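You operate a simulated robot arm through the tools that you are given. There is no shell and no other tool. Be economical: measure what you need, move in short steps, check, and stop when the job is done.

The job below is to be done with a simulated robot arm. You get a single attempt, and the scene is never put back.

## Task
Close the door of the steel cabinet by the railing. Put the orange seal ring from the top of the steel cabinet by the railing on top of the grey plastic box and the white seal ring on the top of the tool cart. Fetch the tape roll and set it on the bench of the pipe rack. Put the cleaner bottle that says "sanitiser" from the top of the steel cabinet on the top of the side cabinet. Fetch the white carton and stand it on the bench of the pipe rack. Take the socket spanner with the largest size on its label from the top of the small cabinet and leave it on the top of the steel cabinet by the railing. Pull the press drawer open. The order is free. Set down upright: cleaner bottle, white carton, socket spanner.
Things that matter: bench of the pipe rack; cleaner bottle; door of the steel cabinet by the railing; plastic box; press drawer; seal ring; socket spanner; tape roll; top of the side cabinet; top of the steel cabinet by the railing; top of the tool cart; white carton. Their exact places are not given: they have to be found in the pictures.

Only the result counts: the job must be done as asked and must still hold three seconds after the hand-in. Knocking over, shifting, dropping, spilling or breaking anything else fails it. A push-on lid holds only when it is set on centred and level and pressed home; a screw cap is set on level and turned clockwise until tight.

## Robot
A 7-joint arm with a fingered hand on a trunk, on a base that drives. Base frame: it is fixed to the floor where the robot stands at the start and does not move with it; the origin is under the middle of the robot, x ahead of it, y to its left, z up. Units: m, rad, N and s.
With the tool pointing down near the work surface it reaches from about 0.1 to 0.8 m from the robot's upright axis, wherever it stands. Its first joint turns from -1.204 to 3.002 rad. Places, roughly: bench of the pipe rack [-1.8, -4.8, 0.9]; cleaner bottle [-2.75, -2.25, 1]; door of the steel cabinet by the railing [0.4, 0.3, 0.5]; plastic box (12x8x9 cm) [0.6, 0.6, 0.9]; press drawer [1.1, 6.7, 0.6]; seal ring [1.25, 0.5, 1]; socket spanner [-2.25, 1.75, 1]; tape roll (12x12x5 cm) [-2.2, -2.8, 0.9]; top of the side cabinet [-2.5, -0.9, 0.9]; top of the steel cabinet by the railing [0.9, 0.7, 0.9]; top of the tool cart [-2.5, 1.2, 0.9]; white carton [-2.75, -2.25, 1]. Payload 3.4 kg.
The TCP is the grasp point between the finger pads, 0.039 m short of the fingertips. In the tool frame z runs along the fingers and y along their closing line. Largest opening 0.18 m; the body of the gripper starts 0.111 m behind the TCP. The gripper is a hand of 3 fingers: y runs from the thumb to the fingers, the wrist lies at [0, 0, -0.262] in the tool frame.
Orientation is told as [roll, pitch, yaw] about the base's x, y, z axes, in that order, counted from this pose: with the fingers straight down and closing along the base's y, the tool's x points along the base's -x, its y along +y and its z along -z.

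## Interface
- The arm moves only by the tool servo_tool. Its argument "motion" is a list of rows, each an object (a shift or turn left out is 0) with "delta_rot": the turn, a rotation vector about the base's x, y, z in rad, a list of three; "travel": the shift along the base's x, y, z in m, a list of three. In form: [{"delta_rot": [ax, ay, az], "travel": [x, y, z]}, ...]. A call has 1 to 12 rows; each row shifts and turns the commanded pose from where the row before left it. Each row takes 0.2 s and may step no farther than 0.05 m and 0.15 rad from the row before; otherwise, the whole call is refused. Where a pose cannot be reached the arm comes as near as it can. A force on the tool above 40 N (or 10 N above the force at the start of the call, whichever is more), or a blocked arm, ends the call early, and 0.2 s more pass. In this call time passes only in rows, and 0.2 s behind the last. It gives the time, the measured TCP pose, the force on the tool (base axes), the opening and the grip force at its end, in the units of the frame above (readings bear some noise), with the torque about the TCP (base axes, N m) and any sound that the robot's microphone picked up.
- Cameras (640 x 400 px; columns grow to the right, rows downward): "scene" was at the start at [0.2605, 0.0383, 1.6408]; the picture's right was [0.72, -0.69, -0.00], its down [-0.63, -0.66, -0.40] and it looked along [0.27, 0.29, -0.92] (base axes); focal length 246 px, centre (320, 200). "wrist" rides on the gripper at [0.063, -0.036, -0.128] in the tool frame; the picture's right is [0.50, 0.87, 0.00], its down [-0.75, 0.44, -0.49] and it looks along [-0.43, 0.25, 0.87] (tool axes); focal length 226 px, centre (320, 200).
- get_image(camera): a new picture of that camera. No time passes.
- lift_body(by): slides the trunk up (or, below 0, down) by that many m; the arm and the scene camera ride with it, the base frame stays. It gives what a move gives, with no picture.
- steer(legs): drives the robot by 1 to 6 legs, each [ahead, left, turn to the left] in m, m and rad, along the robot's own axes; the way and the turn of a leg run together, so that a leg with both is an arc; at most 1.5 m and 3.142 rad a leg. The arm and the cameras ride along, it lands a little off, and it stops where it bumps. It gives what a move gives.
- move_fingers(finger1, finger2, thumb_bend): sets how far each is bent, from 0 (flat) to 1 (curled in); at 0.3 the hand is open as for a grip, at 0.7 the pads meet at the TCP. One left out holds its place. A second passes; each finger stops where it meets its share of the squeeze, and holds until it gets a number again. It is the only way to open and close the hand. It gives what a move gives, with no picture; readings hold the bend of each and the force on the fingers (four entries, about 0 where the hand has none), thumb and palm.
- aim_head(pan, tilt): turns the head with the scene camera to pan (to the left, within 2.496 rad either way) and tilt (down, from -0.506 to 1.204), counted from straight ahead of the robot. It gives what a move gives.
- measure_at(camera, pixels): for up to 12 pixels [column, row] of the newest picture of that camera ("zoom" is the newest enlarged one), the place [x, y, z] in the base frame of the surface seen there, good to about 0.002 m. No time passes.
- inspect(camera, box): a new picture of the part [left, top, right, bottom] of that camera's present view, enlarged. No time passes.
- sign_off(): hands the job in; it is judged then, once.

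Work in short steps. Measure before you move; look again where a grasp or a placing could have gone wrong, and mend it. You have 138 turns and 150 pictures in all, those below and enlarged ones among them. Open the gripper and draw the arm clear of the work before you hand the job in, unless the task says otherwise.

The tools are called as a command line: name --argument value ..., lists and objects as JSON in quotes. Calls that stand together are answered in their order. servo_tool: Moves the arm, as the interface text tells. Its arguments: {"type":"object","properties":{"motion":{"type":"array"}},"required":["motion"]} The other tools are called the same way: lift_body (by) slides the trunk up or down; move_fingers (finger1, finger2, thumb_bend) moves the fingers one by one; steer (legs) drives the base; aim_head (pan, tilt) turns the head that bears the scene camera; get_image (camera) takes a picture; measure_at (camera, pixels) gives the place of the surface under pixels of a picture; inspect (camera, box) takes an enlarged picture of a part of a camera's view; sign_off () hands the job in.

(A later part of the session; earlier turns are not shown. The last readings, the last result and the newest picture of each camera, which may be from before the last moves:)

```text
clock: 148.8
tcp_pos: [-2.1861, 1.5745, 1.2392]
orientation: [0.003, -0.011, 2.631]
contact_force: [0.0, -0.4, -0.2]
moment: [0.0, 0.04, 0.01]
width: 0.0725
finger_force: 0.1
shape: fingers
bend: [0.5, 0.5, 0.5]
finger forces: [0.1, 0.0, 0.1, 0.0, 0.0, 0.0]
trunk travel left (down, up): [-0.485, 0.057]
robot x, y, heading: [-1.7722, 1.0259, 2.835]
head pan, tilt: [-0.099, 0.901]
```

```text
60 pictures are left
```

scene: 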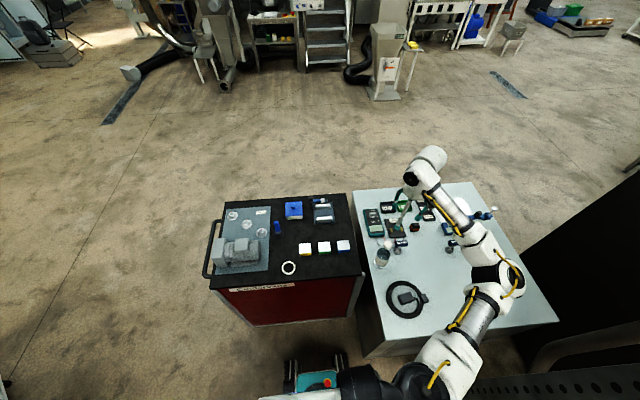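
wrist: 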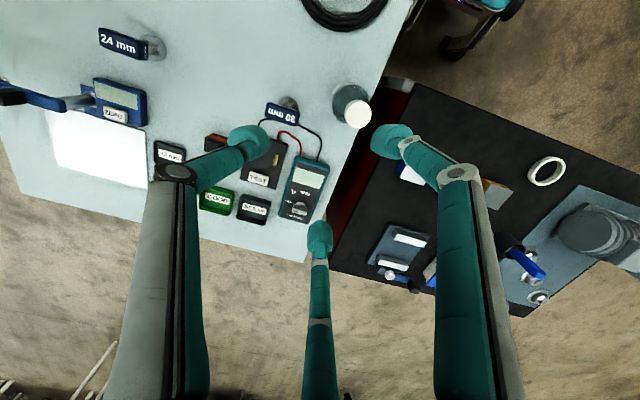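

I zoom on the 30 mm spanner to get its block's direction.

inspect --camera "wrist" --box '[240, 70, 336, 130]'

measure_at --camera "zoom" --pixels '[[165, 235], [395, 305], [180, 210], [400, 265], [290, 245], [280, 270], [330, 205], [340, 180], [310, 225], [370, 215]]'

```text
6.67 times, centred on (288, 100) of wrist
```

zoom: 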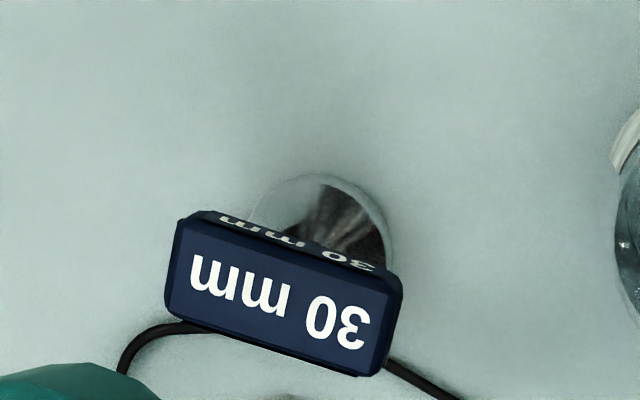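

```text
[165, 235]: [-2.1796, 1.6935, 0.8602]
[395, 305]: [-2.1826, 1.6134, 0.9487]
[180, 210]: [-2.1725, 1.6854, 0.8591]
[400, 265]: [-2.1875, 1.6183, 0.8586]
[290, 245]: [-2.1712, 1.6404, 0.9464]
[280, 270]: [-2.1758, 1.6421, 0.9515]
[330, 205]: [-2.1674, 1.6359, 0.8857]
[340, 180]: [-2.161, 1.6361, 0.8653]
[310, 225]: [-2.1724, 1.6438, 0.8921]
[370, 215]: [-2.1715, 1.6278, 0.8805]
```

Block top centre ≈(-2.1795,1.641,0.9515), axis ~75°. I turn the hand +1.8 rad so thumb and fingers face its long sides, over its centre.

servo_tool --motion '[{"travel": [0.0005, 0.0055, 0], "delta_rot": [0, 0, 0.15]}, {"travel": [0.0005, 0.0055, 0], "delta_rot": [0, 0, 0.15]}, {"travel": [0.0005, 0.0055, 0], "delta_rot": [0, 0, 0.15]}, {"travel": [0.0005, 0.0055, 0], "delta_rot": [0, 0, 0.15]}, {"travel": [0.0005, 0.0055, 0], "delta_rot": [0, 0, 0.15]}, {"travel": [0.0005, 0.0055, 0], "delta_rot": [0, 0, 0.15]}, {"travel": [0.0005, 0.0055, 0], "delta_rot": [0, 0, 0.15]}, {"travel": [0.0005, 0.0055, 0], "delta_rot": [0, 0, 0.15]}, {"travel": [0.0005, 0.0055, 0], "delta_rot": [0, 0, 0.15]}, {"travel": [0.0005, 0.0055, 0], "delta_rot": [0, 0, 0.15]}, {"travel": [0.0005, 0.0055, 0], "delta_rot": [0, 0, 0.15]}, {"travel": [0.0005, 0.0055, 0], "delta_rot": [0, 0, 0.15]}]'

servo_tool --motion '[{"travel": [0, 0, -0.05]}, {"travel": [0, 0, -0.05]}, {"travel": [0, 0, -0.05]}, {"travel": [0, 0, -0.03]}]'

get_image --camera "wrist"

```text
clock: 151.4
tcp_pos: [-2.1805, 1.6399, 1.2401]
orientation: [0.001, -0.015, -1.852]
contact_force: [0.3, 0.1, 0.0]
moment: [0.01, 0.0, 0.01]
width: 0.0725
finger_force: 0.0
shape: fingers
bend: [0.5, 0.5, 0.5]
finger forces: [0.0, 0.1, 0.0, 0.1, 0.0, 0.0]
trunk travel left (down, up): [-0.485, 0.057]
robot x, y, heading: [-1.7723, 1.0305, 2.833]
head pan, tilt: [-0.099, 0.901]
```

```text
clock: 152.4
tcp_pos: [-2.1839, 1.6376, 1.0614]
orientation: [-0.001, -0.014, -1.856]
contact_force: [-0.3, 0.0, 0.1]
moment: [0.02, 0.01, -0.01]
width: 0.0724
finger_force: 0.0
shape: fingers
bend: [0.5, 0.5, 0.5]
finger forces: [0.0, 0.1, 0.1, 0.0, 0.0, 0.0]
trunk travel left (down, up): [-0.485, 0.057]
robot x, y, heading: [-1.7746, 1.0246, 2.828]
head pan, tilt: [-0.099, 0.901]
```

```text
58 pictures are left
```

wrist: 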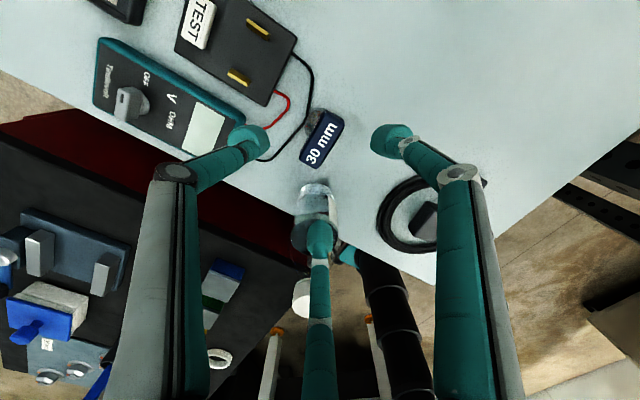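

Aligned with the block; ~1 cm correction. I shift and descend to grip height, then check.

servo_tool --motion '[{"travel": [-0.001, 0.009, -0.03]}, {"travel": [0, 0, -0.04]}, {"travel": [0, 0, -0.03]}]'

get_image --camera "wrist"

```text
clock: 153.2
tcp_pos: [-2.1824, 1.6478, 0.9595]
orientation: [0.0, -0.014, -1.856]
contact_force: [-0.4, 0.5, 0.1]
moment: [-0.01, 0.01, 0.07]
width: 0.0724
finger_force: 0.0
shape: fingers
bend: [0.5, 0.5, 0.5]
finger forces: [0.1, 0.1, 0.0, 0.0, 0.1, 0.0]
trunk travel left (down, up): [-0.485, 0.057]
robot x, y, heading: [-1.773, 1.026, 2.835]
head pan, tilt: [-0.099, 0.901]
```

```text
57 pictures are left
```

wrist: 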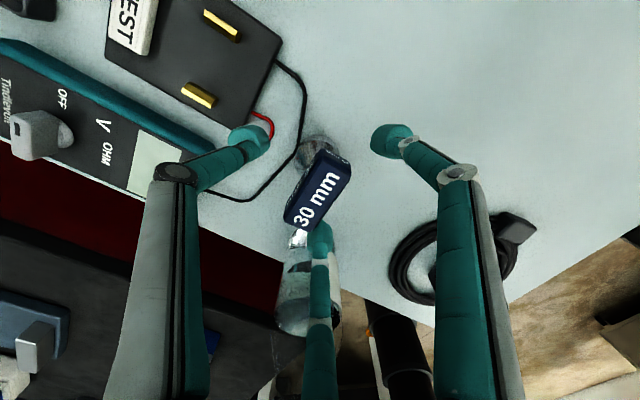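

Block centred at (318,192). Close on it.

move_fingers --finger1 0.68 --finger2 0.68 --thumb_bend 0.68

get_image --camera "wrist"

```text
clock: 154.2
tcp_pos: [-2.1818, 1.6469, 0.9597]
orientation: [-0.001, -0.015, -1.856]
contact_force: [0.4, -0.5, 0.1]
moment: [-0.02, -0.02, -0.03]
width: 0.0196
finger_force: 5.5
shape: fingers
bend: [0.64, 0.65, 0.64]
finger forces: [2.9, 2.7, 0.0, 0.1, 5.5, 0.0]
trunk travel left (down, up): [-0.485, 0.057]
robot x, y, heading: [-1.7768, 1.0226, 2.837]
head pan, tilt: [-0.099, 0.901]
```

```text
56 pictures are left
```

wrist: 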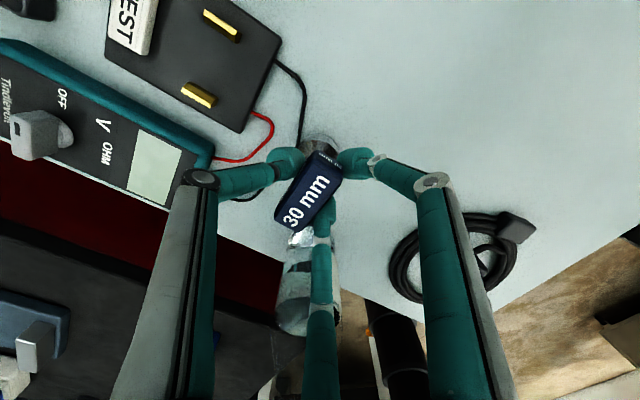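

Firm grip. I lift and retract to the carry pose.

servo_tool --motion '[{"travel": [0, 0, 0.02]}, {"travel": [0, 0, 0.045]}, {"travel": [0, 0, 0.05]}, {"travel": [0, 0, 0.05]}, {"travel": [0, 0, 0.05]}, {"travel": [0, 0, 0.05]}, {"travel": [-0.003, -0.048, 0]}, {"travel": [-0.003, -0.048, 0]}, {"travel": [-0.003, -0.048, 0]}, {"travel": [-0.003, -0.048, 0]}, {"travel": [-0.003, -0.048, 0]}, {"travel": [-0.003, -0.048, 0]}]'

servo_tool --motion '[{"travel": [-0.003, -0.048, 0]}, {"travel": [-0.003, -0.048, 0]}, {"travel": [-0.003, -0.048, 0]}, {"travel": [-0.003, -0.048, 0]}, {"travel": [-0.003, -0.048, 0]}, {"travel": [-0.003, -0.048, 0]}, {"travel": [-0.003, -0.048, 0]}, {"travel": [-0.003, -0.048, 0]}]'

get_image --camera "wrist"

```text
clock: 156.8
tcp_pos: [-2.2029, 1.3584, 1.2249]
orientation: [0.001, -0.01, -1.857]
contact_force: [0.3, 0.9, -2.1]
moment: [0.03, -0.01, 0.01]
width: 0.0169
finger_force: 5.5
shape: fingers
bend: [0.65, 0.65, 0.64]
finger forces: [2.4, 2.8, 0.0, 0.0, 5.5, 0.0]
trunk travel left (down, up): [-0.485, 0.057]
robot x, y, heading: [-1.7737, 1.0248, 2.833]
head pan, tilt: [-0.099, 0.901]
```

```text
clock: 158.6
tcp_pos: [-2.2262, 0.9685, 1.2271]
orientation: [-0.001, -0.01, -1.857]
contact_force: [0.9, 0.2, -2.9]
moment: [0.01, -0.02, 0.0]
width: 0.0164
finger_force: 5.2
shape: fingers
bend: [0.66, 0.65, 0.64]
finger forces: [2.4, 2.8, 0.0, 0.1, 5.6, 0.0]
trunk travel left (down, up): [-0.485, 0.057]
robot x, y, heading: [-1.7697, 1.0221, 2.83]
head pan, tilt: [-0.099, 0.901]
```

```text
55 pictures are left
```

wrist: 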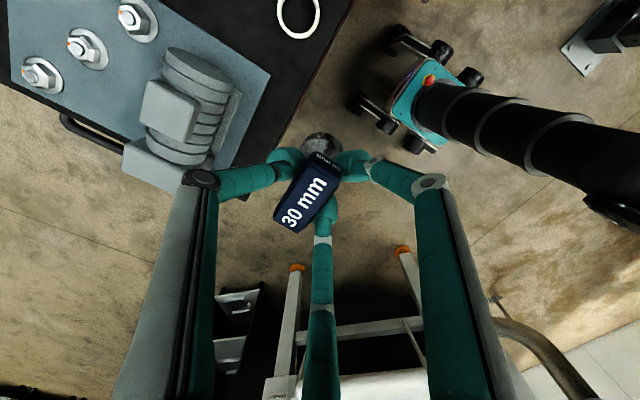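

Held. I reverse out and drive back to the steel cabinet, ending near (0.5,0.05) facing it.

steer --legs '[[-1.45, 0, 0], [0, 0, -0.225], [-1.036, 0, 0], [0, 0, -1.6]]'

aim_head --pan 0.0 --tilt 1.0

get_image --camera "scene"

get_image --camera "wrist"

```text
clock: 175.5
tcp_pos: [0.5872, 0.5101, 1.2267]
orientation: [0.001, -0.013, 2.605]
contact_force: [0.7, -0.9, -2.9]
moment: [-0.03, 0.02, -0.01]
width: 0.016
finger_force: 5.1
shape: fingers
bend: [0.66, 0.65, 0.64]
finger forces: [2.2, 2.7, 0.0, 0.1, 5.2, 0.1]
trunk travel left (down, up): [-0.485, 0.057]
robot x, y, heading: [0.5236, 0.0579, 1.005]
head pan, tilt: [-0.099, 0.901]
```

```text
clock: 176.2
tcp_pos: [0.5867, 0.506, 1.2277]
orientation: [-0.002, -0.012, 2.603]
contact_force: [-0.2, -0.1, -2.6]
moment: [-0.01, 0.01, 0.01]
width: 0.0159
finger_force: 5.4
shape: fingers
bend: [0.66, 0.65, 0.64]
finger forces: [2.2, 2.9, 0.0, 0.1, 5.3, 0.0]
trunk travel left (down, up): [-0.485, 0.057]
robot x, y, heading: [0.5249, 0.0571, 1.01]
head pan, tilt: [0.0, 1.0]
```

```text
54 pictures are left
```

scene: 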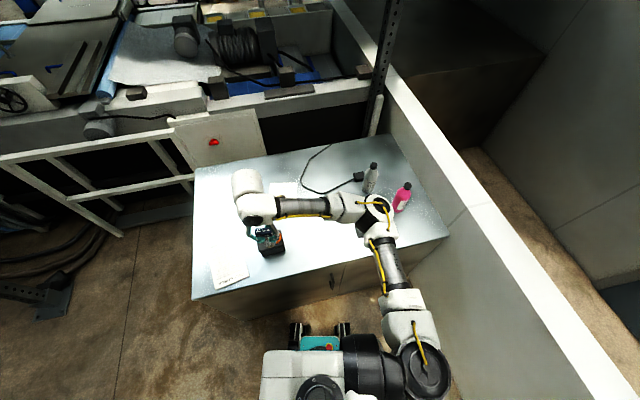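

```text
53 pictures are left
```

wrist: 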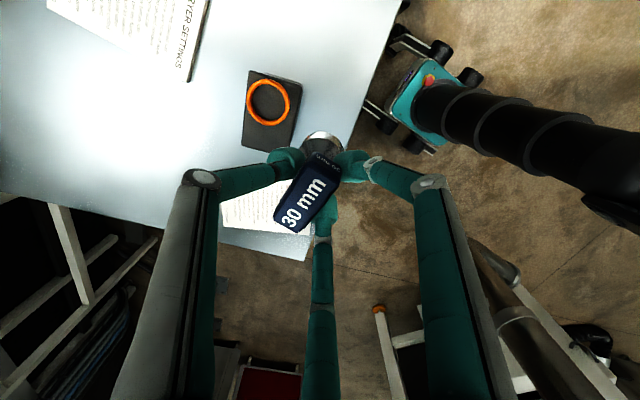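

Spanner still held as before. I move to the free spot (0.83,0.50) and lower until contact.

servo_tool --motion '[{"travel": [0.048, -0.001, 0]}, {"travel": [0.048, -0.001, 0]}, {"travel": [0.048, -0.001, 0]}, {"travel": [0.048, -0.001, 0]}, {"travel": [0.048, -0.001, 0]}, {"travel": [0, 0, -0.05]}, {"travel": [0, 0, -0.05]}, {"travel": [0, 0, -0.05]}, {"travel": [0, 0, -0.05]}, {"travel": [0, 0, -0.018]}]'

inspect --camera "scene" --box '[270, 170, 398, 250]'

```text
clock: 178.4
tcp_pos: [0.8267, 0.4998, 1.0087]
orientation: [-0.002, -0.014, 2.603]
contact_force: [0.3, -0.9, -3.5]
moment: [-0.06, -0.01, 0.03]
width: 0.0153
finger_force: 4.8
shape: fingers
bend: [0.66, 0.65, 0.64]
finger forces: [2.2, 2.8, 0.0, 0.0, 5.3, 0.1]
trunk travel left (down, up): [-0.485, 0.057]
robot x, y, heading: [0.5243, 0.0565, 1.006]
head pan, tilt: [0.0, 1.0]
```

```text
5.00 times, centred on (334, 210) of scene
```

zoom: 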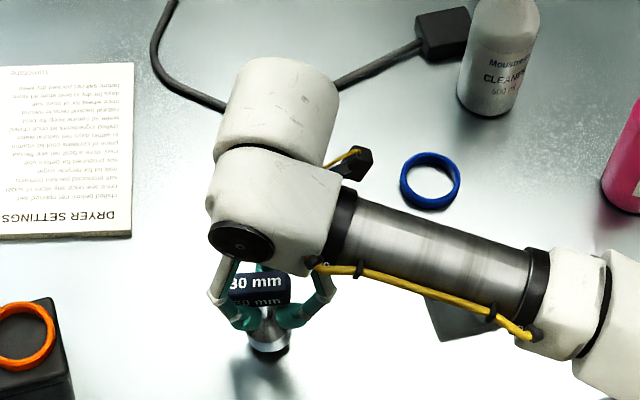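

Looks upright with ~8 mm to go. I lower slowly.

servo_tool --motion '[{"travel": [0, 0, -0.005]}, {"travel": [0, 0, -0.003]}]'

inspect --camera "scene" --box '[295, 210, 359, 250]'

```text
clock: 179.0
tcp_pos: [0.8279, 0.5008, 1.0023]
orientation: [-0.002, -0.014, 2.604]
contact_force: [-0.2, 0.2, -2.6]
moment: [-0.04, 0.0, -0.01]
width: 0.0155
finger_force: 5.3
shape: fingers
bend: [0.66, 0.65, 0.64]
finger forces: [2.1, 2.9, 0.1, 0.0, 5.2, 0.1]
trunk travel left (down, up): [-0.485, 0.057]
robot x, y, heading: [0.5264, 0.0598, 1.007]
head pan, tilt: [0.0, 1.0]
```

```text
10.00 times, centred on (327, 230) of scene
```

zoom: 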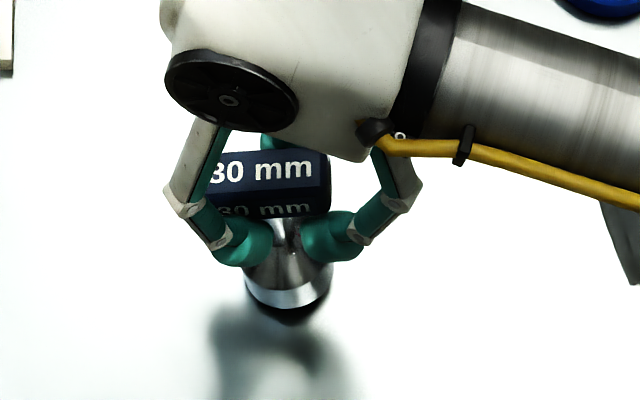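

Still hanging; 2 mm steps.

servo_tool --motion '[{"travel": [0, 0, -0.002]}, {"travel": [0, 0, -0.002]}]'

```text
clock: 179.6
tcp_pos: [0.8271, 0.501, 0.9973]
orientation: [-0.003, -0.014, 2.601]
contact_force: [0.4, -0.5, 4.1]
moment: [-0.01, 0.0, 0.03]
width: 0.0137
finger_force: 4.1
shape: fingers
bend: [0.66, 0.66, 0.66]
finger forces: [1.6, 2.5, 0.1, 0.0, 3.7, 0.0]
trunk travel left (down, up): [-0.485, 0.057]
robot x, y, heading: [0.524, 0.0556, 1.008]
head pan, tilt: [0.0, 1.0]
```

It stands. I open and rise, then check it.

move_fingers --finger1 0.45 --finger2 0.45 --thumb_bend 0.45

servo_tool --motion '[{"travel": [0, 0, 0.03]}, {"travel": [0, 0, 0.05]}, {"travel": [0, 0, 0.05]}, {"travel": [0, 0, 0.05]}, {"travel": [0, 0, 0.05]}, {"travel": [-0.045, 0, 0]}, {"travel": [-0.045, 0, 0]}, {"travel": [-0.045, 0, 0]}, {"travel": [-0.045, 0, 0]}, {"travel": [-0.045, 0, 0]}]'

inspect --camera "scene" --box '[200, 140, 456, 300]'

```text
clock: 180.6
tcp_pos: [0.8262, 0.5008, 0.9964]
orientation: [-0.001, -0.016, 2.606]
contact_force: [-0.1, -0.6, 0.5]
moment: [-0.02, 0.04, -0.02]
width: 0.0925
finger_force: 0.0
shape: fingers
bend: [0.45, 0.45, 0.45]
finger forces: [0.0, 0.0, 0.0, 0.1, 0.0, 0.0]
trunk travel left (down, up): [-0.485, 0.057]
robot x, y, heading: [0.5234, 0.0602, 1.007]
head pan, tilt: [0.0, 1.0]
```

```text
clock: 182.8
tcp_pos: [0.5966, 0.5017, 1.2274]
orientation: [-0.002, -0.012, 2.602]
contact_force: [0.8, 0.3, -0.8]
moment: [0.0, -0.03, 0.01]
width: 0.0922
finger_force: 0.1
shape: fingers
bend: [0.45, 0.45, 0.45]
finger forces: [0.0, 0.1, 0.0, 0.0, 0.0, 0.0]
trunk travel left (down, up): [-0.485, 0.057]
robot x, y, heading: [0.5214, 0.0614, 1.007]
head pan, tilt: [0.0, 1.0]
```

```text
2.50 times, centred on (328, 220) of scene
```

zoom: 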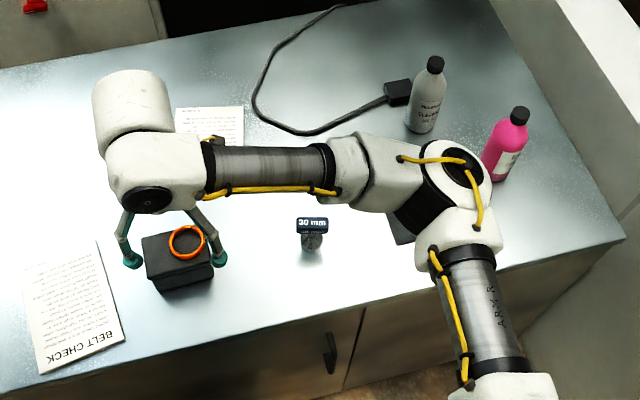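

The spanner stands upright on the cabinet. Next the southwest area: I back off, turn and drive to about (-0.35,-1.6), then look.

steer --legs '[[-0.45, 0, 0], [0, 0, -3.03], [1.42, 0, 0]]'

aim_head --pan -0.4 --tilt 0.5

get_image --camera "scene"

measure_at --camera "scene" --pixels '[[320, 200], [420, 200], [520, 200], [220, 200], [320, 150], [420, 150], [520, 150], [320, 260], [450, 260], [560, 260], [600, 300], [400, 120]]'

```text
clock: 199.1
tcp_pos: [-0.2054, -2.0939, 1.2271]
orientation: [-0.001, -0.014, -0.332]
contact_force: [-0.3, 0.0, 0.0]
moment: [0.02, 0.02, 0.03]
width: 0.0921
finger_force: 0.0
shape: fingers
bend: [0.45, 0.45, 0.45]
finger forces: [0.0, 0.0, 0.0, 0.1, 0.0, 0.0]
trunk travel left (down, up): [-0.485, 0.057]
robot x, y, heading: [-0.2184, -1.6447, -1.929]
head pan, tilt: [0.0, 1.0]
```

```text
clock: 200.0
tcp_pos: [-0.2036, -2.0923, 1.2276]
orientation: [-0.004, -0.011, -0.332]
contact_force: [-0.7, 0.3, 0.3]
moment: [0.0, 0.02, 0.0]
width: 0.0924
finger_force: 0.1
shape: fingers
bend: [0.45, 0.45, 0.45]
finger forces: [0.0, 0.1, 0.1, 0.0, 0.0, 0.0]
trunk travel left (down, up): [-0.485, 0.057]
robot x, y, heading: [-0.2177, -1.6463, -1.926]
head pan, tilt: [-0.4, 0.499]
```

```text
49 pictures are left
```

scene: 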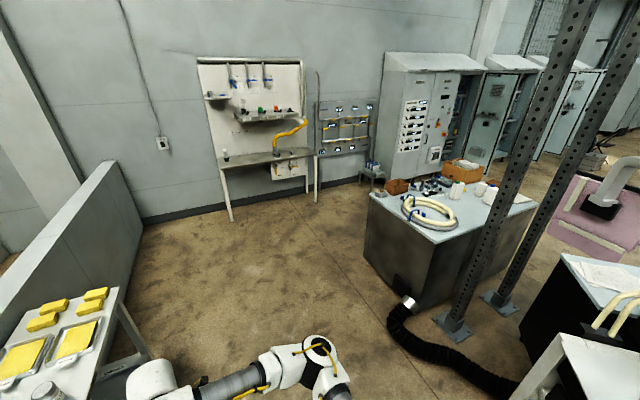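

```text
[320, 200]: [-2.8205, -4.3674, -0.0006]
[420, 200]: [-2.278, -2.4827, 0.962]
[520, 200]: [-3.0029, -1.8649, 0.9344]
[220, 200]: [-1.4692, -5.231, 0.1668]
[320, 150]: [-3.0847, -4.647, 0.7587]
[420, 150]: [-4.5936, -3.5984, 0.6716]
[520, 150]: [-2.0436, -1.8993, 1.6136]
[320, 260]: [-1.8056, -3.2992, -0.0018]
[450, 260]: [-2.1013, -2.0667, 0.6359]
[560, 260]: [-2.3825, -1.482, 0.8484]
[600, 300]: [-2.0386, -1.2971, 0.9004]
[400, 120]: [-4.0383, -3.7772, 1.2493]
```

I see the cabinet with bottles/carton, the bench with the wall panel, and the side cabinet at right. I zoom on the cabinet top.

inspect --camera "scene" --box '[360, 140, 552, 260]'

measure_at --camera "zoom" --pixels '[[30, 195], [255, 295], [340, 160], [395, 165], [445, 165], [90, 160], [230, 235], [355, 185], [600, 200], [40, 400], [330, 115], [180, 160]]'

measure_at --camera "scene" --pixels '[[452, 325], [500, 300], [225, 162], [300, 150], [228, 220], [560, 255], [535, 290], [410, 300], [505, 365], [275, 165], [580, 265], [630, 290]]'

```text
3.33 times, centred on (456, 200) of scene
```

zoom: 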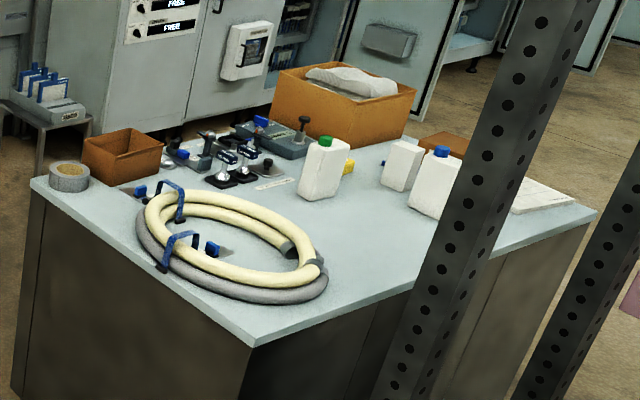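

```text
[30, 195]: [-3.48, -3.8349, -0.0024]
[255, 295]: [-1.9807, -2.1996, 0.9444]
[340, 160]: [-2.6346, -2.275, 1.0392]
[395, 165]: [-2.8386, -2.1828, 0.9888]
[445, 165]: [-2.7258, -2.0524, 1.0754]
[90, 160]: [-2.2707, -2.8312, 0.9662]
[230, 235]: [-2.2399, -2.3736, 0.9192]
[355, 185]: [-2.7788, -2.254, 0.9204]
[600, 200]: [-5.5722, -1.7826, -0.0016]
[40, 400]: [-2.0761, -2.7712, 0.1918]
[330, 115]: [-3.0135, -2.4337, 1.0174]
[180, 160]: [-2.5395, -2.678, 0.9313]
```

```text
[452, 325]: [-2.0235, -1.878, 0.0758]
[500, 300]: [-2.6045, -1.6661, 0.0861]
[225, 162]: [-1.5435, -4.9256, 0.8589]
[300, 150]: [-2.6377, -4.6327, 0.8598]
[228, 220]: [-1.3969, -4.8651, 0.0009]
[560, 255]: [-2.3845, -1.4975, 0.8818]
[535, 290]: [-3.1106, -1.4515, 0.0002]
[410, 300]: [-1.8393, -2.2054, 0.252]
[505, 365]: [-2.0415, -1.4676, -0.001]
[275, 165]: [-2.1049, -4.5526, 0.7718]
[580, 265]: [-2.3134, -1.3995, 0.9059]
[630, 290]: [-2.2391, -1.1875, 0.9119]
```

Tape roll at about (-2.22,-2.83) is nearest; bench top z≈0.86 spans (-1.54,-4.93)–(-2.64,-4.63). I drive to (-1.72,-3.05) for the tape roll.

steer --legs '[[0, 0, -0.464], [1.45, 0, 0], [0.6, 0, 0], [0, 0, -0.75]]'

aim_head --pan -0.35 --tilt 0.75

get_image --camera "scene"

get_image --camera "wrist"

```text
clock: 213.6
tcp_pos: [-2.1251, -3.2481, 1.2277]
orientation: [-0.003, -0.012, -1.517]
contact_force: [-0.2, -0.4, -0.3]
moment: [-0.04, -0.06, 0.02]
width: 0.0924
finger_force: 0.1
shape: fingers
bend: [0.45, 0.45, 0.45]
finger forces: [0.0, 0.0, 0.1, 0.0, 0.0, 0.1]
trunk travel left (down, up): [-0.485, 0.057]
robot x, y, heading: [-1.7142, -3.0592, -3.114]
head pan, tilt: [-0.4, 0.499]
```

```text
clock: 214.3
tcp_pos: [-2.1225, -3.2468, 1.2272]
orientation: [-0.005, -0.013, -1.518]
contact_force: [0.0, 1.0, -0.1]
moment: [-0.02, 0.01, -0.01]
width: 0.0924
finger_force: 0.0
shape: fingers
bend: [0.45, 0.45, 0.45]
finger forces: [0.0, 0.0, 0.1, 0.1, 0.0, 0.0]
trunk travel left (down, up): [-0.485, 0.057]
robot x, y, heading: [-1.7182, -3.0613, -3.112]
head pan, tilt: [-0.351, 0.75]
```

```text
47 pictures are left
```

scene: 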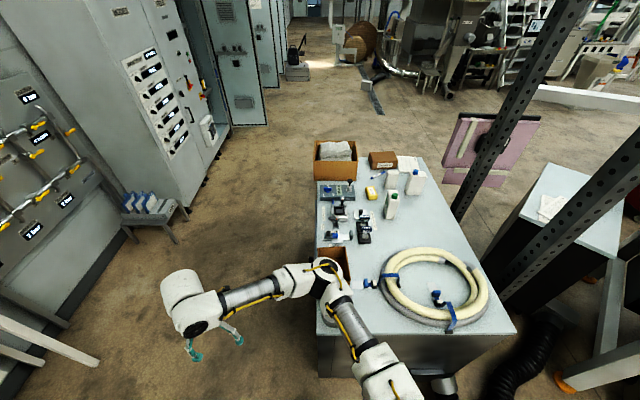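

```text
46 pictures are left
```

wrist: 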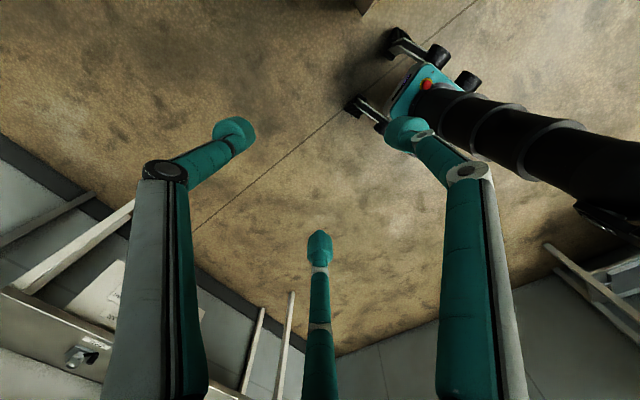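

I zoom on the bottles/carton from here and measure the surroundings.

inspect --camera "scene" --box '[310, 140, 438, 220]'

measure_at --camera "zoom" --pixels '[[405, 320], [412, 280], [520, 215], [520, 170], [412, 200], [412, 165], [540, 100], [20, 100]]'

measure_at --camera "scene" --pixels '[[315, 280], [325, 320], [316, 185], [515, 330], [478, 258], [548, 170], [615, 225], [520, 215], [520, 305], [200, 190], [460, 215], [390, 150]]'

```text
5.00 times, centred on (374, 180) of scene
```

zoom: 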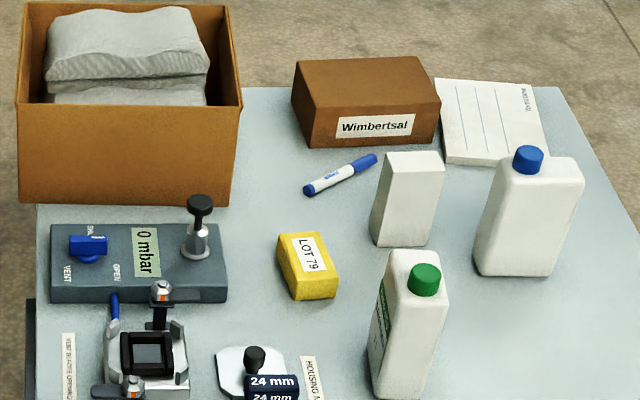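

```text
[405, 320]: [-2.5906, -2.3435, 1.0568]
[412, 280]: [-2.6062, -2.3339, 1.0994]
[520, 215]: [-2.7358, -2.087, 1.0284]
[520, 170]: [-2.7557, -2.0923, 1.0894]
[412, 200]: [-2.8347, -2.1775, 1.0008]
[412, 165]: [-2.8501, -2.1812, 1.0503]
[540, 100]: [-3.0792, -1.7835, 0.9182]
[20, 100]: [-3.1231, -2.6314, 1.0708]
```

```text
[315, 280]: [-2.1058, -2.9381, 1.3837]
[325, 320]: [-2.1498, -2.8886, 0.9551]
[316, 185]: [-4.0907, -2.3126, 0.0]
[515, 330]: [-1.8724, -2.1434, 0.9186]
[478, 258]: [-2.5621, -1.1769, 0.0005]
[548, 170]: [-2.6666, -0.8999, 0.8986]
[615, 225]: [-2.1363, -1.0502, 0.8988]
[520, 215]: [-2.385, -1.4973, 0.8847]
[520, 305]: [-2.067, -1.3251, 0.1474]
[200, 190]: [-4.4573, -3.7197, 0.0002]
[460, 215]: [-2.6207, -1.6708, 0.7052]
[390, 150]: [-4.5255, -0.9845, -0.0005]
```

Green bottle shows a label on its SW side; I'll read later. Now bring the open hand over the tape roll.

move_fingers --finger1 0.3 --finger2 0.3 --thumb_bend 0.3

servo_tool --motion '[{"travel": [-0.01, 0.048, 0]}, {"travel": [-0.01, 0.048, 0]}, {"travel": [-0.01, 0.048, 0]}, {"travel": [-0.01, 0.048, 0]}, {"travel": [-0.01, 0.048, 0]}, {"travel": [-0.01, 0.048, 0]}, {"travel": [-0.01, 0.048, 0]}, {"travel": [-0.01, 0.048, 0]}]'

get_image --camera "wrist"

```text
clock: 215.3
tcp_pos: [-2.1213, -3.2483, 1.2276]
orientation: [-0.005, -0.011, -1.514]
contact_force: [-0.5, 0.6, 0.0]
moment: [-0.03, -0.02, 0.01]
width: 0.1512
finger_force: 0.0
shape: fingers
bend: [0.3, 0.3, 0.3]
finger forces: [0.1, 0.0, 0.0, 0.0, 0.0, 0.0]
trunk travel left (down, up): [-0.485, 0.057]
robot x, y, heading: [-1.7156, -3.0606, -3.115]
head pan, tilt: [-0.351, 0.75]
```

```text
clock: 217.2
tcp_pos: [-2.2037, -2.8601, 1.2264]
orientation: [-0.006, -0.014, -1.515]
contact_force: [0.1, 0.5, 0.1]
moment: [0.0, -0.01, -0.01]
width: 0.1517
finger_force: 0.1
shape: fingers
bend: [0.3, 0.3, 0.3]
finger forces: [0.0, 0.0, 0.0, 0.0, 0.0, 0.1]
trunk travel left (down, up): [-0.485, 0.057]
robot x, y, heading: [-1.7204, -3.0667, -3.108]
head pan, tilt: [-0.351, 0.75]
```

```text
44 pictures are left
```

wrist: 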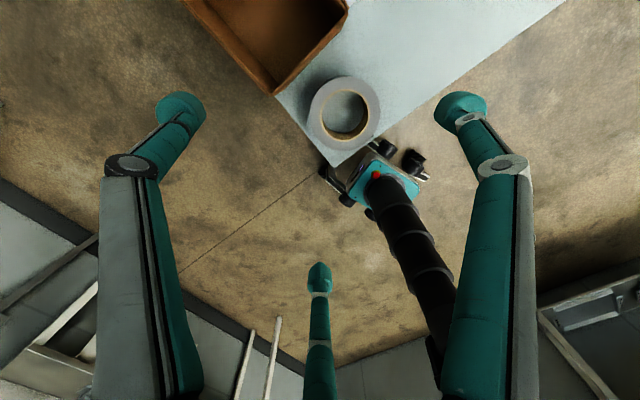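

Tape at (345,112) next to the bin. I measure it, and will turn the hand -1.4 rad so that a finger gap faces the bin.

measure_at --camera "wrist" --pixels '[[312, 112], [378, 112], [345, 80], [345, 145], [275, 92], [340, 164], [320, 60], [345, 112]]'

```text
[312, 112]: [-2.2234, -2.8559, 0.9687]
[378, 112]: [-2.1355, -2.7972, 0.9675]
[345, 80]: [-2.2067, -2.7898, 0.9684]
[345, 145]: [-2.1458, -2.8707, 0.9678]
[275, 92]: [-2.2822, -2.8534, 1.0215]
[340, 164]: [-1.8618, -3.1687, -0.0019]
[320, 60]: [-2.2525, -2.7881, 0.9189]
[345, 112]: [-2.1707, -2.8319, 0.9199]
```

Tape centre (-2.178,-2.828), z 0.92–0.968. Turn, centre and descend.

servo_tool --motion '[{"travel": [0.0026, 0.0032, 0], "delta_rot": [0, 0, -0.14]}, {"travel": [0.0026, 0.0032, 0], "delta_rot": [0, 0, -0.14]}, {"travel": [0.0026, 0.0032, 0], "delta_rot": [0, 0, -0.14]}, {"travel": [0.0026, 0.0032, 0], "delta_rot": [0, 0, -0.14]}, {"travel": [0.0026, 0.0032, 0], "delta_rot": [0, 0, -0.14]}, {"travel": [0.0026, 0.0032, 0], "delta_rot": [0, 0, -0.14]}, {"travel": [0.0026, 0.0032, 0], "delta_rot": [0, 0, -0.14]}, {"travel": [0.0026, 0.0032, 0], "delta_rot": [0, 0, -0.14]}, {"travel": [0.0026, 0.0032, 0], "delta_rot": [0, 0, -0.14]}, {"travel": [0.0026, 0.0032, 0], "delta_rot": [0, 0, -0.14]}, {"travel": [0, 0, -0.05]}, {"travel": [0, 0, -0.05]}]'

servo_tool --motion '[{"travel": [0, 0, -0.05]}, {"travel": [0, 0, -0.03]}]'

get_image --camera "wrist"

```text
clock: 219.8
tcp_pos: [-2.178, -2.8315, 1.1286]
orientation: [-0.007, -0.012, -2.916]
contact_force: [0.0, 0.1, -0.7]
moment: [-0.01, 0.02, -0.02]
width: 0.1516
finger_force: 0.1
shape: fingers
bend: [0.3, 0.3, 0.3]
finger forces: [0.1, 0.0, 0.0, 0.0, 0.1, 0.1]
trunk travel left (down, up): [-0.485, 0.057]
robot x, y, heading: [-1.7175, -3.0677, -3.109]
head pan, tilt: [-0.351, 0.75]
```

```text
clock: 220.3
tcp_pos: [-2.1752, -2.8317, 1.0474]
orientation: [-0.006, -0.013, -2.916]
contact_force: [-0.2, -0.4, -1.2]
moment: [-0.02, -0.02, 0.03]
width: 0.1515
finger_force: 0.0
shape: fingers
bend: [0.3, 0.3, 0.3]
finger forces: [0.0, 0.1, 0.1, 0.0, 0.1, 0.0]
trunk travel left (down, up): [-0.485, 0.057]
robot x, y, heading: [-1.7149, -3.0625, -3.109]
head pan, tilt: [-0.351, 0.75]
```

```text
43 pictures are left
```

wrist: 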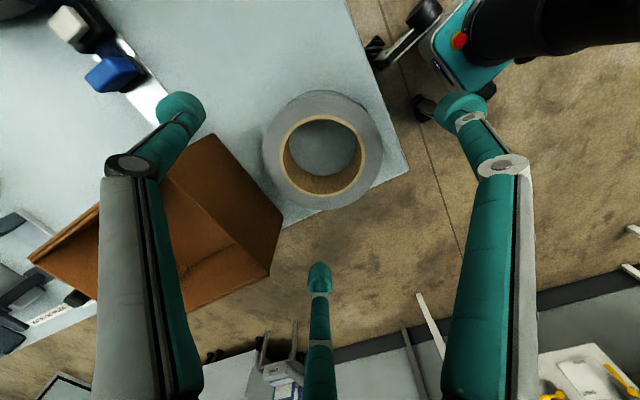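

Centred within 1 cm. I adjust, descend to grip height, close and lift.

servo_tool --motion '[{"travel": [0.005, 0.005, -0.03]}, {"travel": [0, 0, -0.03]}, {"travel": [0, 0, -0.015]}]'

move_fingers --finger1 0.5 --finger2 0.5 --thumb_bend 0.5

servo_tool --motion '[{"travel": [0, 0, 0.02]}, {"travel": [0, 0, 0.04]}, {"travel": [0, 0, 0.05]}, {"travel": [0, 0, 0.05]}, {"travel": [0, 0, 0.05]}, {"travel": [0, 0, 0.05]}]'

get_image --camera "wrist"

```text
clock: 221.2
tcp_pos: [-2.1719, -2.8273, 0.9732]
orientation: [-0.006, -0.012, -2.915]
contact_force: [0.3, -0.1, 0.8]
moment: [0.04, 0.0, 0.01]
width: 0.1517
finger_force: 0.1
shape: fingers
bend: [0.3, 0.3, 0.3]
finger forces: [0.0, 0.0, 0.0, 0.0, 0.0, 0.0]
trunk travel left (down, up): [-0.485, 0.057]
robot x, y, heading: [-1.7142, -3.065, -3.115]
head pan, tilt: [-0.351, 0.75]
```

```text
clock: 222.2
tcp_pos: [-2.172, -2.8287, 0.9722]
orientation: [-0.005, -0.01, -2.915]
contact_force: [-0.7, -0.3, 1.1]
moment: [-0.04, 0.02, 0.01]
width: 0.0854
finger_force: 5.9
shape: fingers
bend: [0.46, 0.45, 0.47]
finger forces: [3.5, 4.6, 0.0, 0.0, 3.6, 0.0]
trunk travel left (down, up): [-0.485, 0.057]
robot x, y, heading: [-1.7171, -3.064, -3.112]
head pan, tilt: [-0.351, 0.75]
```

```text
clock: 223.6
tcp_pos: [-2.169, -2.8299, 1.231]
orientation: [-0.005, -0.011, -2.918]
contact_force: [-0.5, 0.1, -2.4]
moment: [-0.01, 0.0, 0.03]
width: 0.0858
finger_force: 6.0
shape: fingers
bend: [0.46, 0.45, 0.47]
finger forces: [3.8, 4.6, 0.0, 0.1, 3.6, 0.0]
trunk travel left (down, up): [-0.485, 0.057]
robot x, y, heading: [-1.7183, -3.0625, -3.112]
head pan, tilt: [-0.351, 0.75]
```

```text
42 pictures are left
```

wrist: 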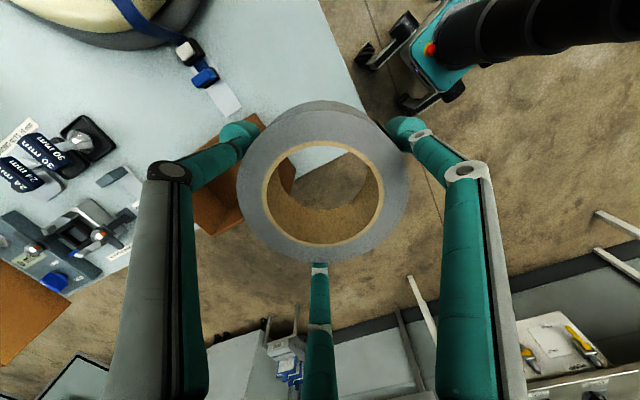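

Tape roll held. I turn left and drive toward the bench.

steer --legs '[[0, 0, 1.27], [0.8, 0.15, 0]]'

aim_head --pan 0.0 --tilt 0.75

get_image --camera "scene"

measure_at --camera "scene" --pixels '[[320, 200], [250, 220], [200, 240], [320, 240], [380, 220], [430, 210], [320, 180], [250, 180], [400, 180], [150, 260], [280, 250], [360, 260]]'

```text
clock: 231.1
tcp_pos: [-2.1335, -4.25, 1.2303]
orientation: [-0.003, -0.01, -1.633]
contact_force: [-0.8, -0.2, -2.7]
moment: [0.02, 0.03, 0.01]
width: 0.0858
finger_force: 6.0
shape: fingers
bend: [0.46, 0.45, 0.47]
finger forces: [3.5, 4.4, 0.1, 0.0, 3.3, 0.0]
trunk travel left (down, up): [-0.485, 0.057]
robot x, y, heading: [-1.7794, -3.8836, -1.827]
head pan, tilt: [-0.351, 0.75]
```

```text
clock: 231.9
tcp_pos: [-2.1279, -4.25, 1.2321]
orientation: [-0.01, -0.012, -1.633]
contact_force: [-0.5, 0.1, -2.9]
moment: [0.01, 0.0, -0.03]
width: 0.0858
finger_force: 6.4
shape: fingers
bend: [0.46, 0.45, 0.47]
finger forces: [3.8, 4.7, 0.0, 0.1, 3.7, 0.0]
trunk travel left (down, up): [-0.485, 0.057]
robot x, y, heading: [-1.7798, -3.881, -1.836]
head pan, tilt: [0.0, 0.75]
```

```text
41 pictures are left
```

scene: 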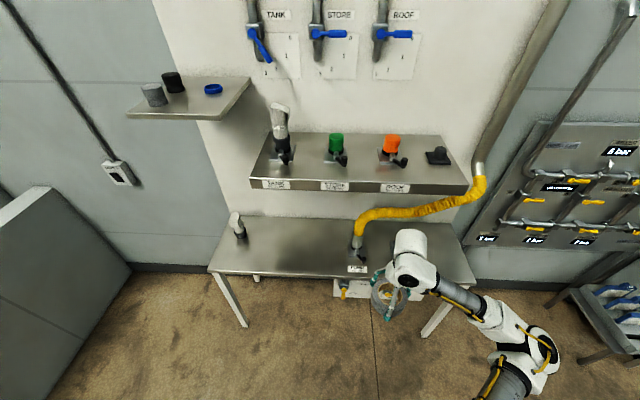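

```text
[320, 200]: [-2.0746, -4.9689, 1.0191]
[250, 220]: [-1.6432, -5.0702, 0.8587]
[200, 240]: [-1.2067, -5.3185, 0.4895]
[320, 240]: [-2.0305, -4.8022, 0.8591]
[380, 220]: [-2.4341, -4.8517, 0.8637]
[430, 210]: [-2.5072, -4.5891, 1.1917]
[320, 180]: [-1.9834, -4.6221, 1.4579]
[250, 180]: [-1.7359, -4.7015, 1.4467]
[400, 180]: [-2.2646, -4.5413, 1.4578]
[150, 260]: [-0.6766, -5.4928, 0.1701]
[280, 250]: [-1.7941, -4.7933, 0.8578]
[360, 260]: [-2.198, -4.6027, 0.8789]
```

Bench top z 0.859; free stretch at pixels (255–340, 235–270). I measure the front edge.

measure_at --camera "scene" --pixels '[[215, 266], [255, 268], [290, 271], [330, 274], [240, 236], [255, 245], [270, 255], [300, 255], [330, 262], [345, 250], [290, 187], [350, 183]]'

```text
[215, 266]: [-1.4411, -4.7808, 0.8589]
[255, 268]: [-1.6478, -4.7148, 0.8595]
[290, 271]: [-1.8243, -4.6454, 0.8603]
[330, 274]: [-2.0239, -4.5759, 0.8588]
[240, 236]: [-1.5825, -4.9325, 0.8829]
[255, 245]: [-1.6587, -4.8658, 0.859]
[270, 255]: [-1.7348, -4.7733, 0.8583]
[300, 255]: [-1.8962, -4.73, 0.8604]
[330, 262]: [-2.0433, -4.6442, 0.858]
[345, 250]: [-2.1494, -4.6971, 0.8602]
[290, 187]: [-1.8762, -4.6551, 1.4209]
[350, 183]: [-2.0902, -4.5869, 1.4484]
```

The shelf overhangs the bench at z 1.42, so I must enter low. I shift the hand left, lower the trunk 0.15 m, then drive 0.22 m ahead.

servo_tool --motion '[{"travel": [0.048, -0.005, 0]}, {"travel": [0.048, -0.005, 0]}, {"travel": [0.048, -0.005, 0]}, {"travel": [0.048, -0.005, 0]}, {"travel": [0.048, -0.005, 0]}, {"travel": [0.048, -0.005, 0]}, {"travel": [0.048, -0.005, 0]}, {"travel": [0.04, 0, 0]}]'

lift_body --by -0.15

steer --legs '[[0.22, 0, 0]]'

servo_tool --motion '[{"travel": [0, 0, -0.04]}, {"travel": [0, 0, -0.04]}, {"travel": [0, 0, -0.03]}]'

get_image --camera "scene"

```text
clock: 233.8
tcp_pos: [-1.7485, -4.2873, 1.2315]
orientation: [-0.012, -0.012, -1.634]
contact_force: [0.1, -0.3, -2.8]
moment: [-0.01, -0.01, -0.06]
width: 0.0855
finger_force: 6.4
shape: fingers
bend: [0.46, 0.45, 0.47]
finger forces: [3.7, 4.5, 0.0, 0.1, 3.6, 0.0]
trunk travel left (down, up): [-0.485, 0.057]
robot x, y, heading: [-1.7796, -3.8842, -1.826]
head pan, tilt: [0.0, 0.75]
```

```text
clock: 235.5
tcp_pos: [-1.7525, -4.2846, 1.0832]
orientation: [-0.009, -0.012, -1.633]
contact_force: [0.5, 0.5, -2.4]
moment: [0.01, 0.01, 0.0]
width: 0.0855
finger_force: 6.2
shape: fingers
bend: [0.46, 0.45, 0.47]
finger forces: [3.8, 4.6, 0.0, 0.0, 3.7, 0.0]
trunk travel left (down, up): [-0.335, 0.207]
robot x, y, heading: [-1.7771, -3.8845, -1.831]
head pan, tilt: [0.0, 0.75]
```

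```text
clock: 237.2
tcp_pos: [-1.8097, -4.4989, 1.0832]
orientation: [-0.011, -0.012, -1.633]
contact_force: [-0.2, -0.4, -2.0]
moment: [0.0, -0.02, 0.01]
width: 0.0855
finger_force: 6.1
shape: fingers
bend: [0.46, 0.45, 0.47]
finger forces: [3.7, 4.5, 0.1, 0.1, 3.7, 0.1]
trunk travel left (down, up): [-0.335, 0.207]
robot x, y, heading: [-1.8344, -4.0946, -1.831]
head pan, tilt: [0.0, 0.75]
```

```text
clock: 238.0
tcp_pos: [-1.8066, -4.4962, 0.9741]
orientation: [-0.011, -0.013, -1.635]
contact_force: [0.1, 0.1, -1.6]
moment: [0.02, 0.04, -0.01]
width: 0.0856
finger_force: 6.3
shape: fingers
bend: [0.46, 0.45, 0.47]
finger forces: [3.7, 4.5, 0.1, 0.0, 3.8, 0.0]
trunk travel left (down, up): [-0.335, 0.207]
robot x, y, heading: [-1.8376, -4.0979, -1.828]
head pan, tilt: [0.0, 0.75]
```

```text
40 pictures are left
```

scene: 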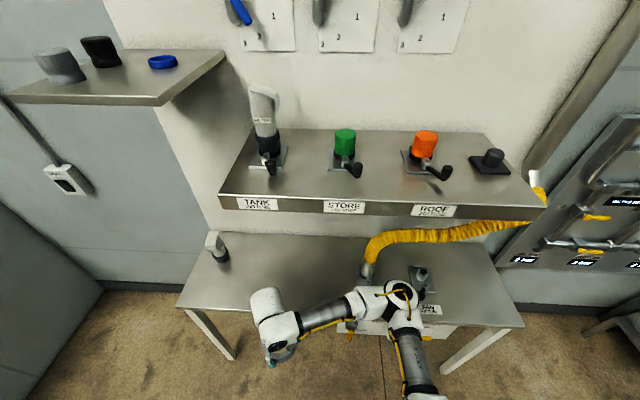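

I insert the tape roll under the shelf to (-1.72,-4.785).

servo_tool --motion '[{"travel": [0.0125, -0.0413, 0]}, {"travel": [0.0125, -0.0413, 0]}, {"travel": [0.0125, -0.0413, 0]}, {"travel": [0.0125, -0.0413, 0]}, {"travel": [0.0125, -0.0413, 0]}, {"travel": [0.0125, -0.0413, 0]}, {"travel": [0.0125, -0.0413, 0]}, {"travel": [0, 0, -0.03]}, {"travel": [0, 0, -0.02]}]'

get_image --camera "wrist"

get_image --camera "scene"

```text
clock: 240.0
tcp_pos: [-1.7404, -4.7568, 0.922]
orientation: [-0.011, -0.011, -1.633]
contact_force: [0.3, 0.0, -2.6]
moment: [-0.04, 0.01, -0.03]
width: 0.0853
finger_force: 6.1
shape: fingers
bend: [0.46, 0.45, 0.48]
finger forces: [3.7, 4.5, 0.0, 0.0, 3.8, 0.0]
out of reach, approached as far as the arm can: row 7
trunk travel left (down, up): [-0.335, 0.207]
robot x, y, heading: [-1.8337, -4.0953, -1.833]
head pan, tilt: [0.0, 0.75]
```

```text
39 pictures are left
```

wrist: 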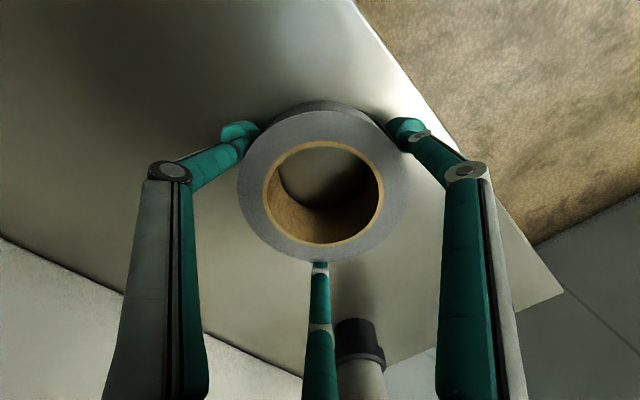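

```text
38 pictures are left
```

scene: 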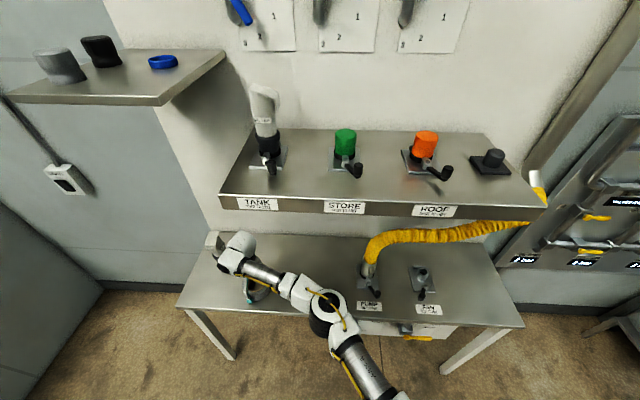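

I nudge the base 3 cm ahead for margin, lower to the bench, and release.

steer --legs '[[0.035, 0, 0]]'

servo_tool --motion '[{"travel": [0, 0, -0.006]}, {"travel": [0, 0, -0.004]}]'

```text
clock: 240.8
tcp_pos: [-1.7504, -4.7928, 0.9204]
orientation: [-0.013, -0.012, -1.634]
contact_force: [-0.1, 0.4, -3.5]
moment: [0.05, 0.02, 0.0]
width: 0.0853
finger_force: 5.9
shape: fingers
bend: [0.46, 0.45, 0.48]
finger forces: [3.7, 4.6, 0.0, 0.0, 3.8, 0.1]
trunk travel left (down, up): [-0.335, 0.207]
robot x, y, heading: [-1.8461, -4.129, -1.831]
head pan, tilt: [0.0, 0.75]
```

```text
clock: 241.4
tcp_pos: [-1.749, -4.7903, 0.9142]
orientation: [-0.013, -0.016, -1.636]
contact_force: [0.0, 0.0, -1.3]
moment: [0.01, -0.08, -0.03]
width: 0.0854
finger_force: 5.3
shape: fingers
bend: [0.46, 0.45, 0.48]
finger forces: [3.6, 4.5, 0.0, 0.0, 3.8, 0.0]
trunk travel left (down, up): [-0.335, 0.207]
robot x, y, heading: [-1.8425, -4.1316, -1.835]
head pan, tilt: [0.0, 0.75]
```

Almost bearing; lower 2 mm, release, rise 7 cm and pull the hand back out.

servo_tool --motion '[{"travel": [0, 0, -0.003]}]'

move_fingers --finger1 0.33 --finger2 0.33 --thumb_bend 0.33

servo_tool --motion '[{"travel": [0, 0, 0.03]}, {"travel": [0, 0, 0.04]}, {"travel": [-0.008, 0.047, 0]}, {"travel": [-0.008, 0.047, 0]}, {"travel": [-0.008, 0.047, 0]}, {"travel": [-0.008, 0.047, 0]}, {"travel": [-0.008, 0.047, 0]}, {"travel": [-0.008, 0.047, 0]}, {"travel": [-0.008, 0.047, 0]}]'

get_image --camera "scene"

```text
clock: 241.8
tcp_pos: [-1.7471, -4.7887, 0.9118]
orientation: [-0.013, -0.018, -1.636]
contact_force: [0.4, -1.0, 7.2]
moment: [-0.11, -0.07, 0.02]
width: 0.0855
finger_force: 5.8
shape: fingers
bend: [0.46, 0.45, 0.48]
finger forces: [3.4, 5.0, 0.1, 0.1, 3.4, 0.0]
trunk travel left (down, up): [-0.335, 0.207]
robot x, y, heading: [-1.8448, -4.1338, -1.829]
head pan, tilt: [0.0, 0.75]
```

```text
clock: 242.8
tcp_pos: [-1.7478, -4.791, 0.9112]
orientation: [-0.014, -0.014, -1.636]
contact_force: [0.6, -0.4, -0.3]
moment: [-0.06, 0.01, -0.02]
width: 0.1397
finger_force: 0.0
shape: fingers
bend: [0.33, 0.33, 0.33]
finger forces: [0.0, 0.0, 0.0, 0.0, 0.0, 0.1]
trunk travel left (down, up): [-0.335, 0.207]
robot x, y, heading: [-1.843, -4.1302, -1.83]
head pan, tilt: [0.0, 0.75]
```

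```text
clock: 244.8
tcp_pos: [-1.8068, -4.4585, 0.9814]
orientation: [-0.011, -0.016, -1.633]
contact_force: [-0.8, 0.7, 0.0]
moment: [-0.03, 0.04, -0.02]
width: 0.1397
finger_force: 0.0
shape: fingers
bend: [0.33, 0.33, 0.33]
finger forces: [0.1, 0.0, 0.0, 0.1, 0.0, 0.0]
trunk travel left (down, up): [-0.335, 0.207]
robot x, y, heading: [-1.8425, -4.1302, -1.833]
head pan, tilt: [0.0, 0.75]
```

```text
37 pictures are left
```

scene: 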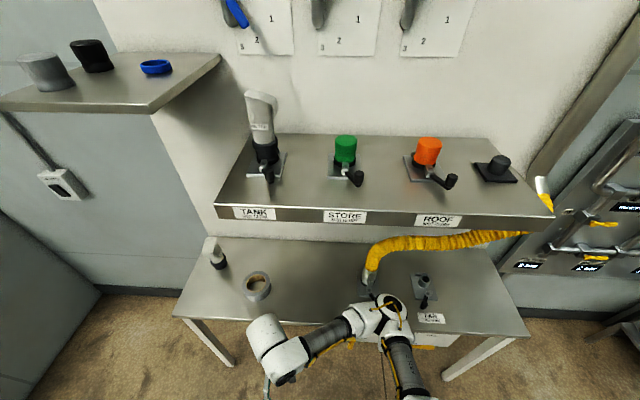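

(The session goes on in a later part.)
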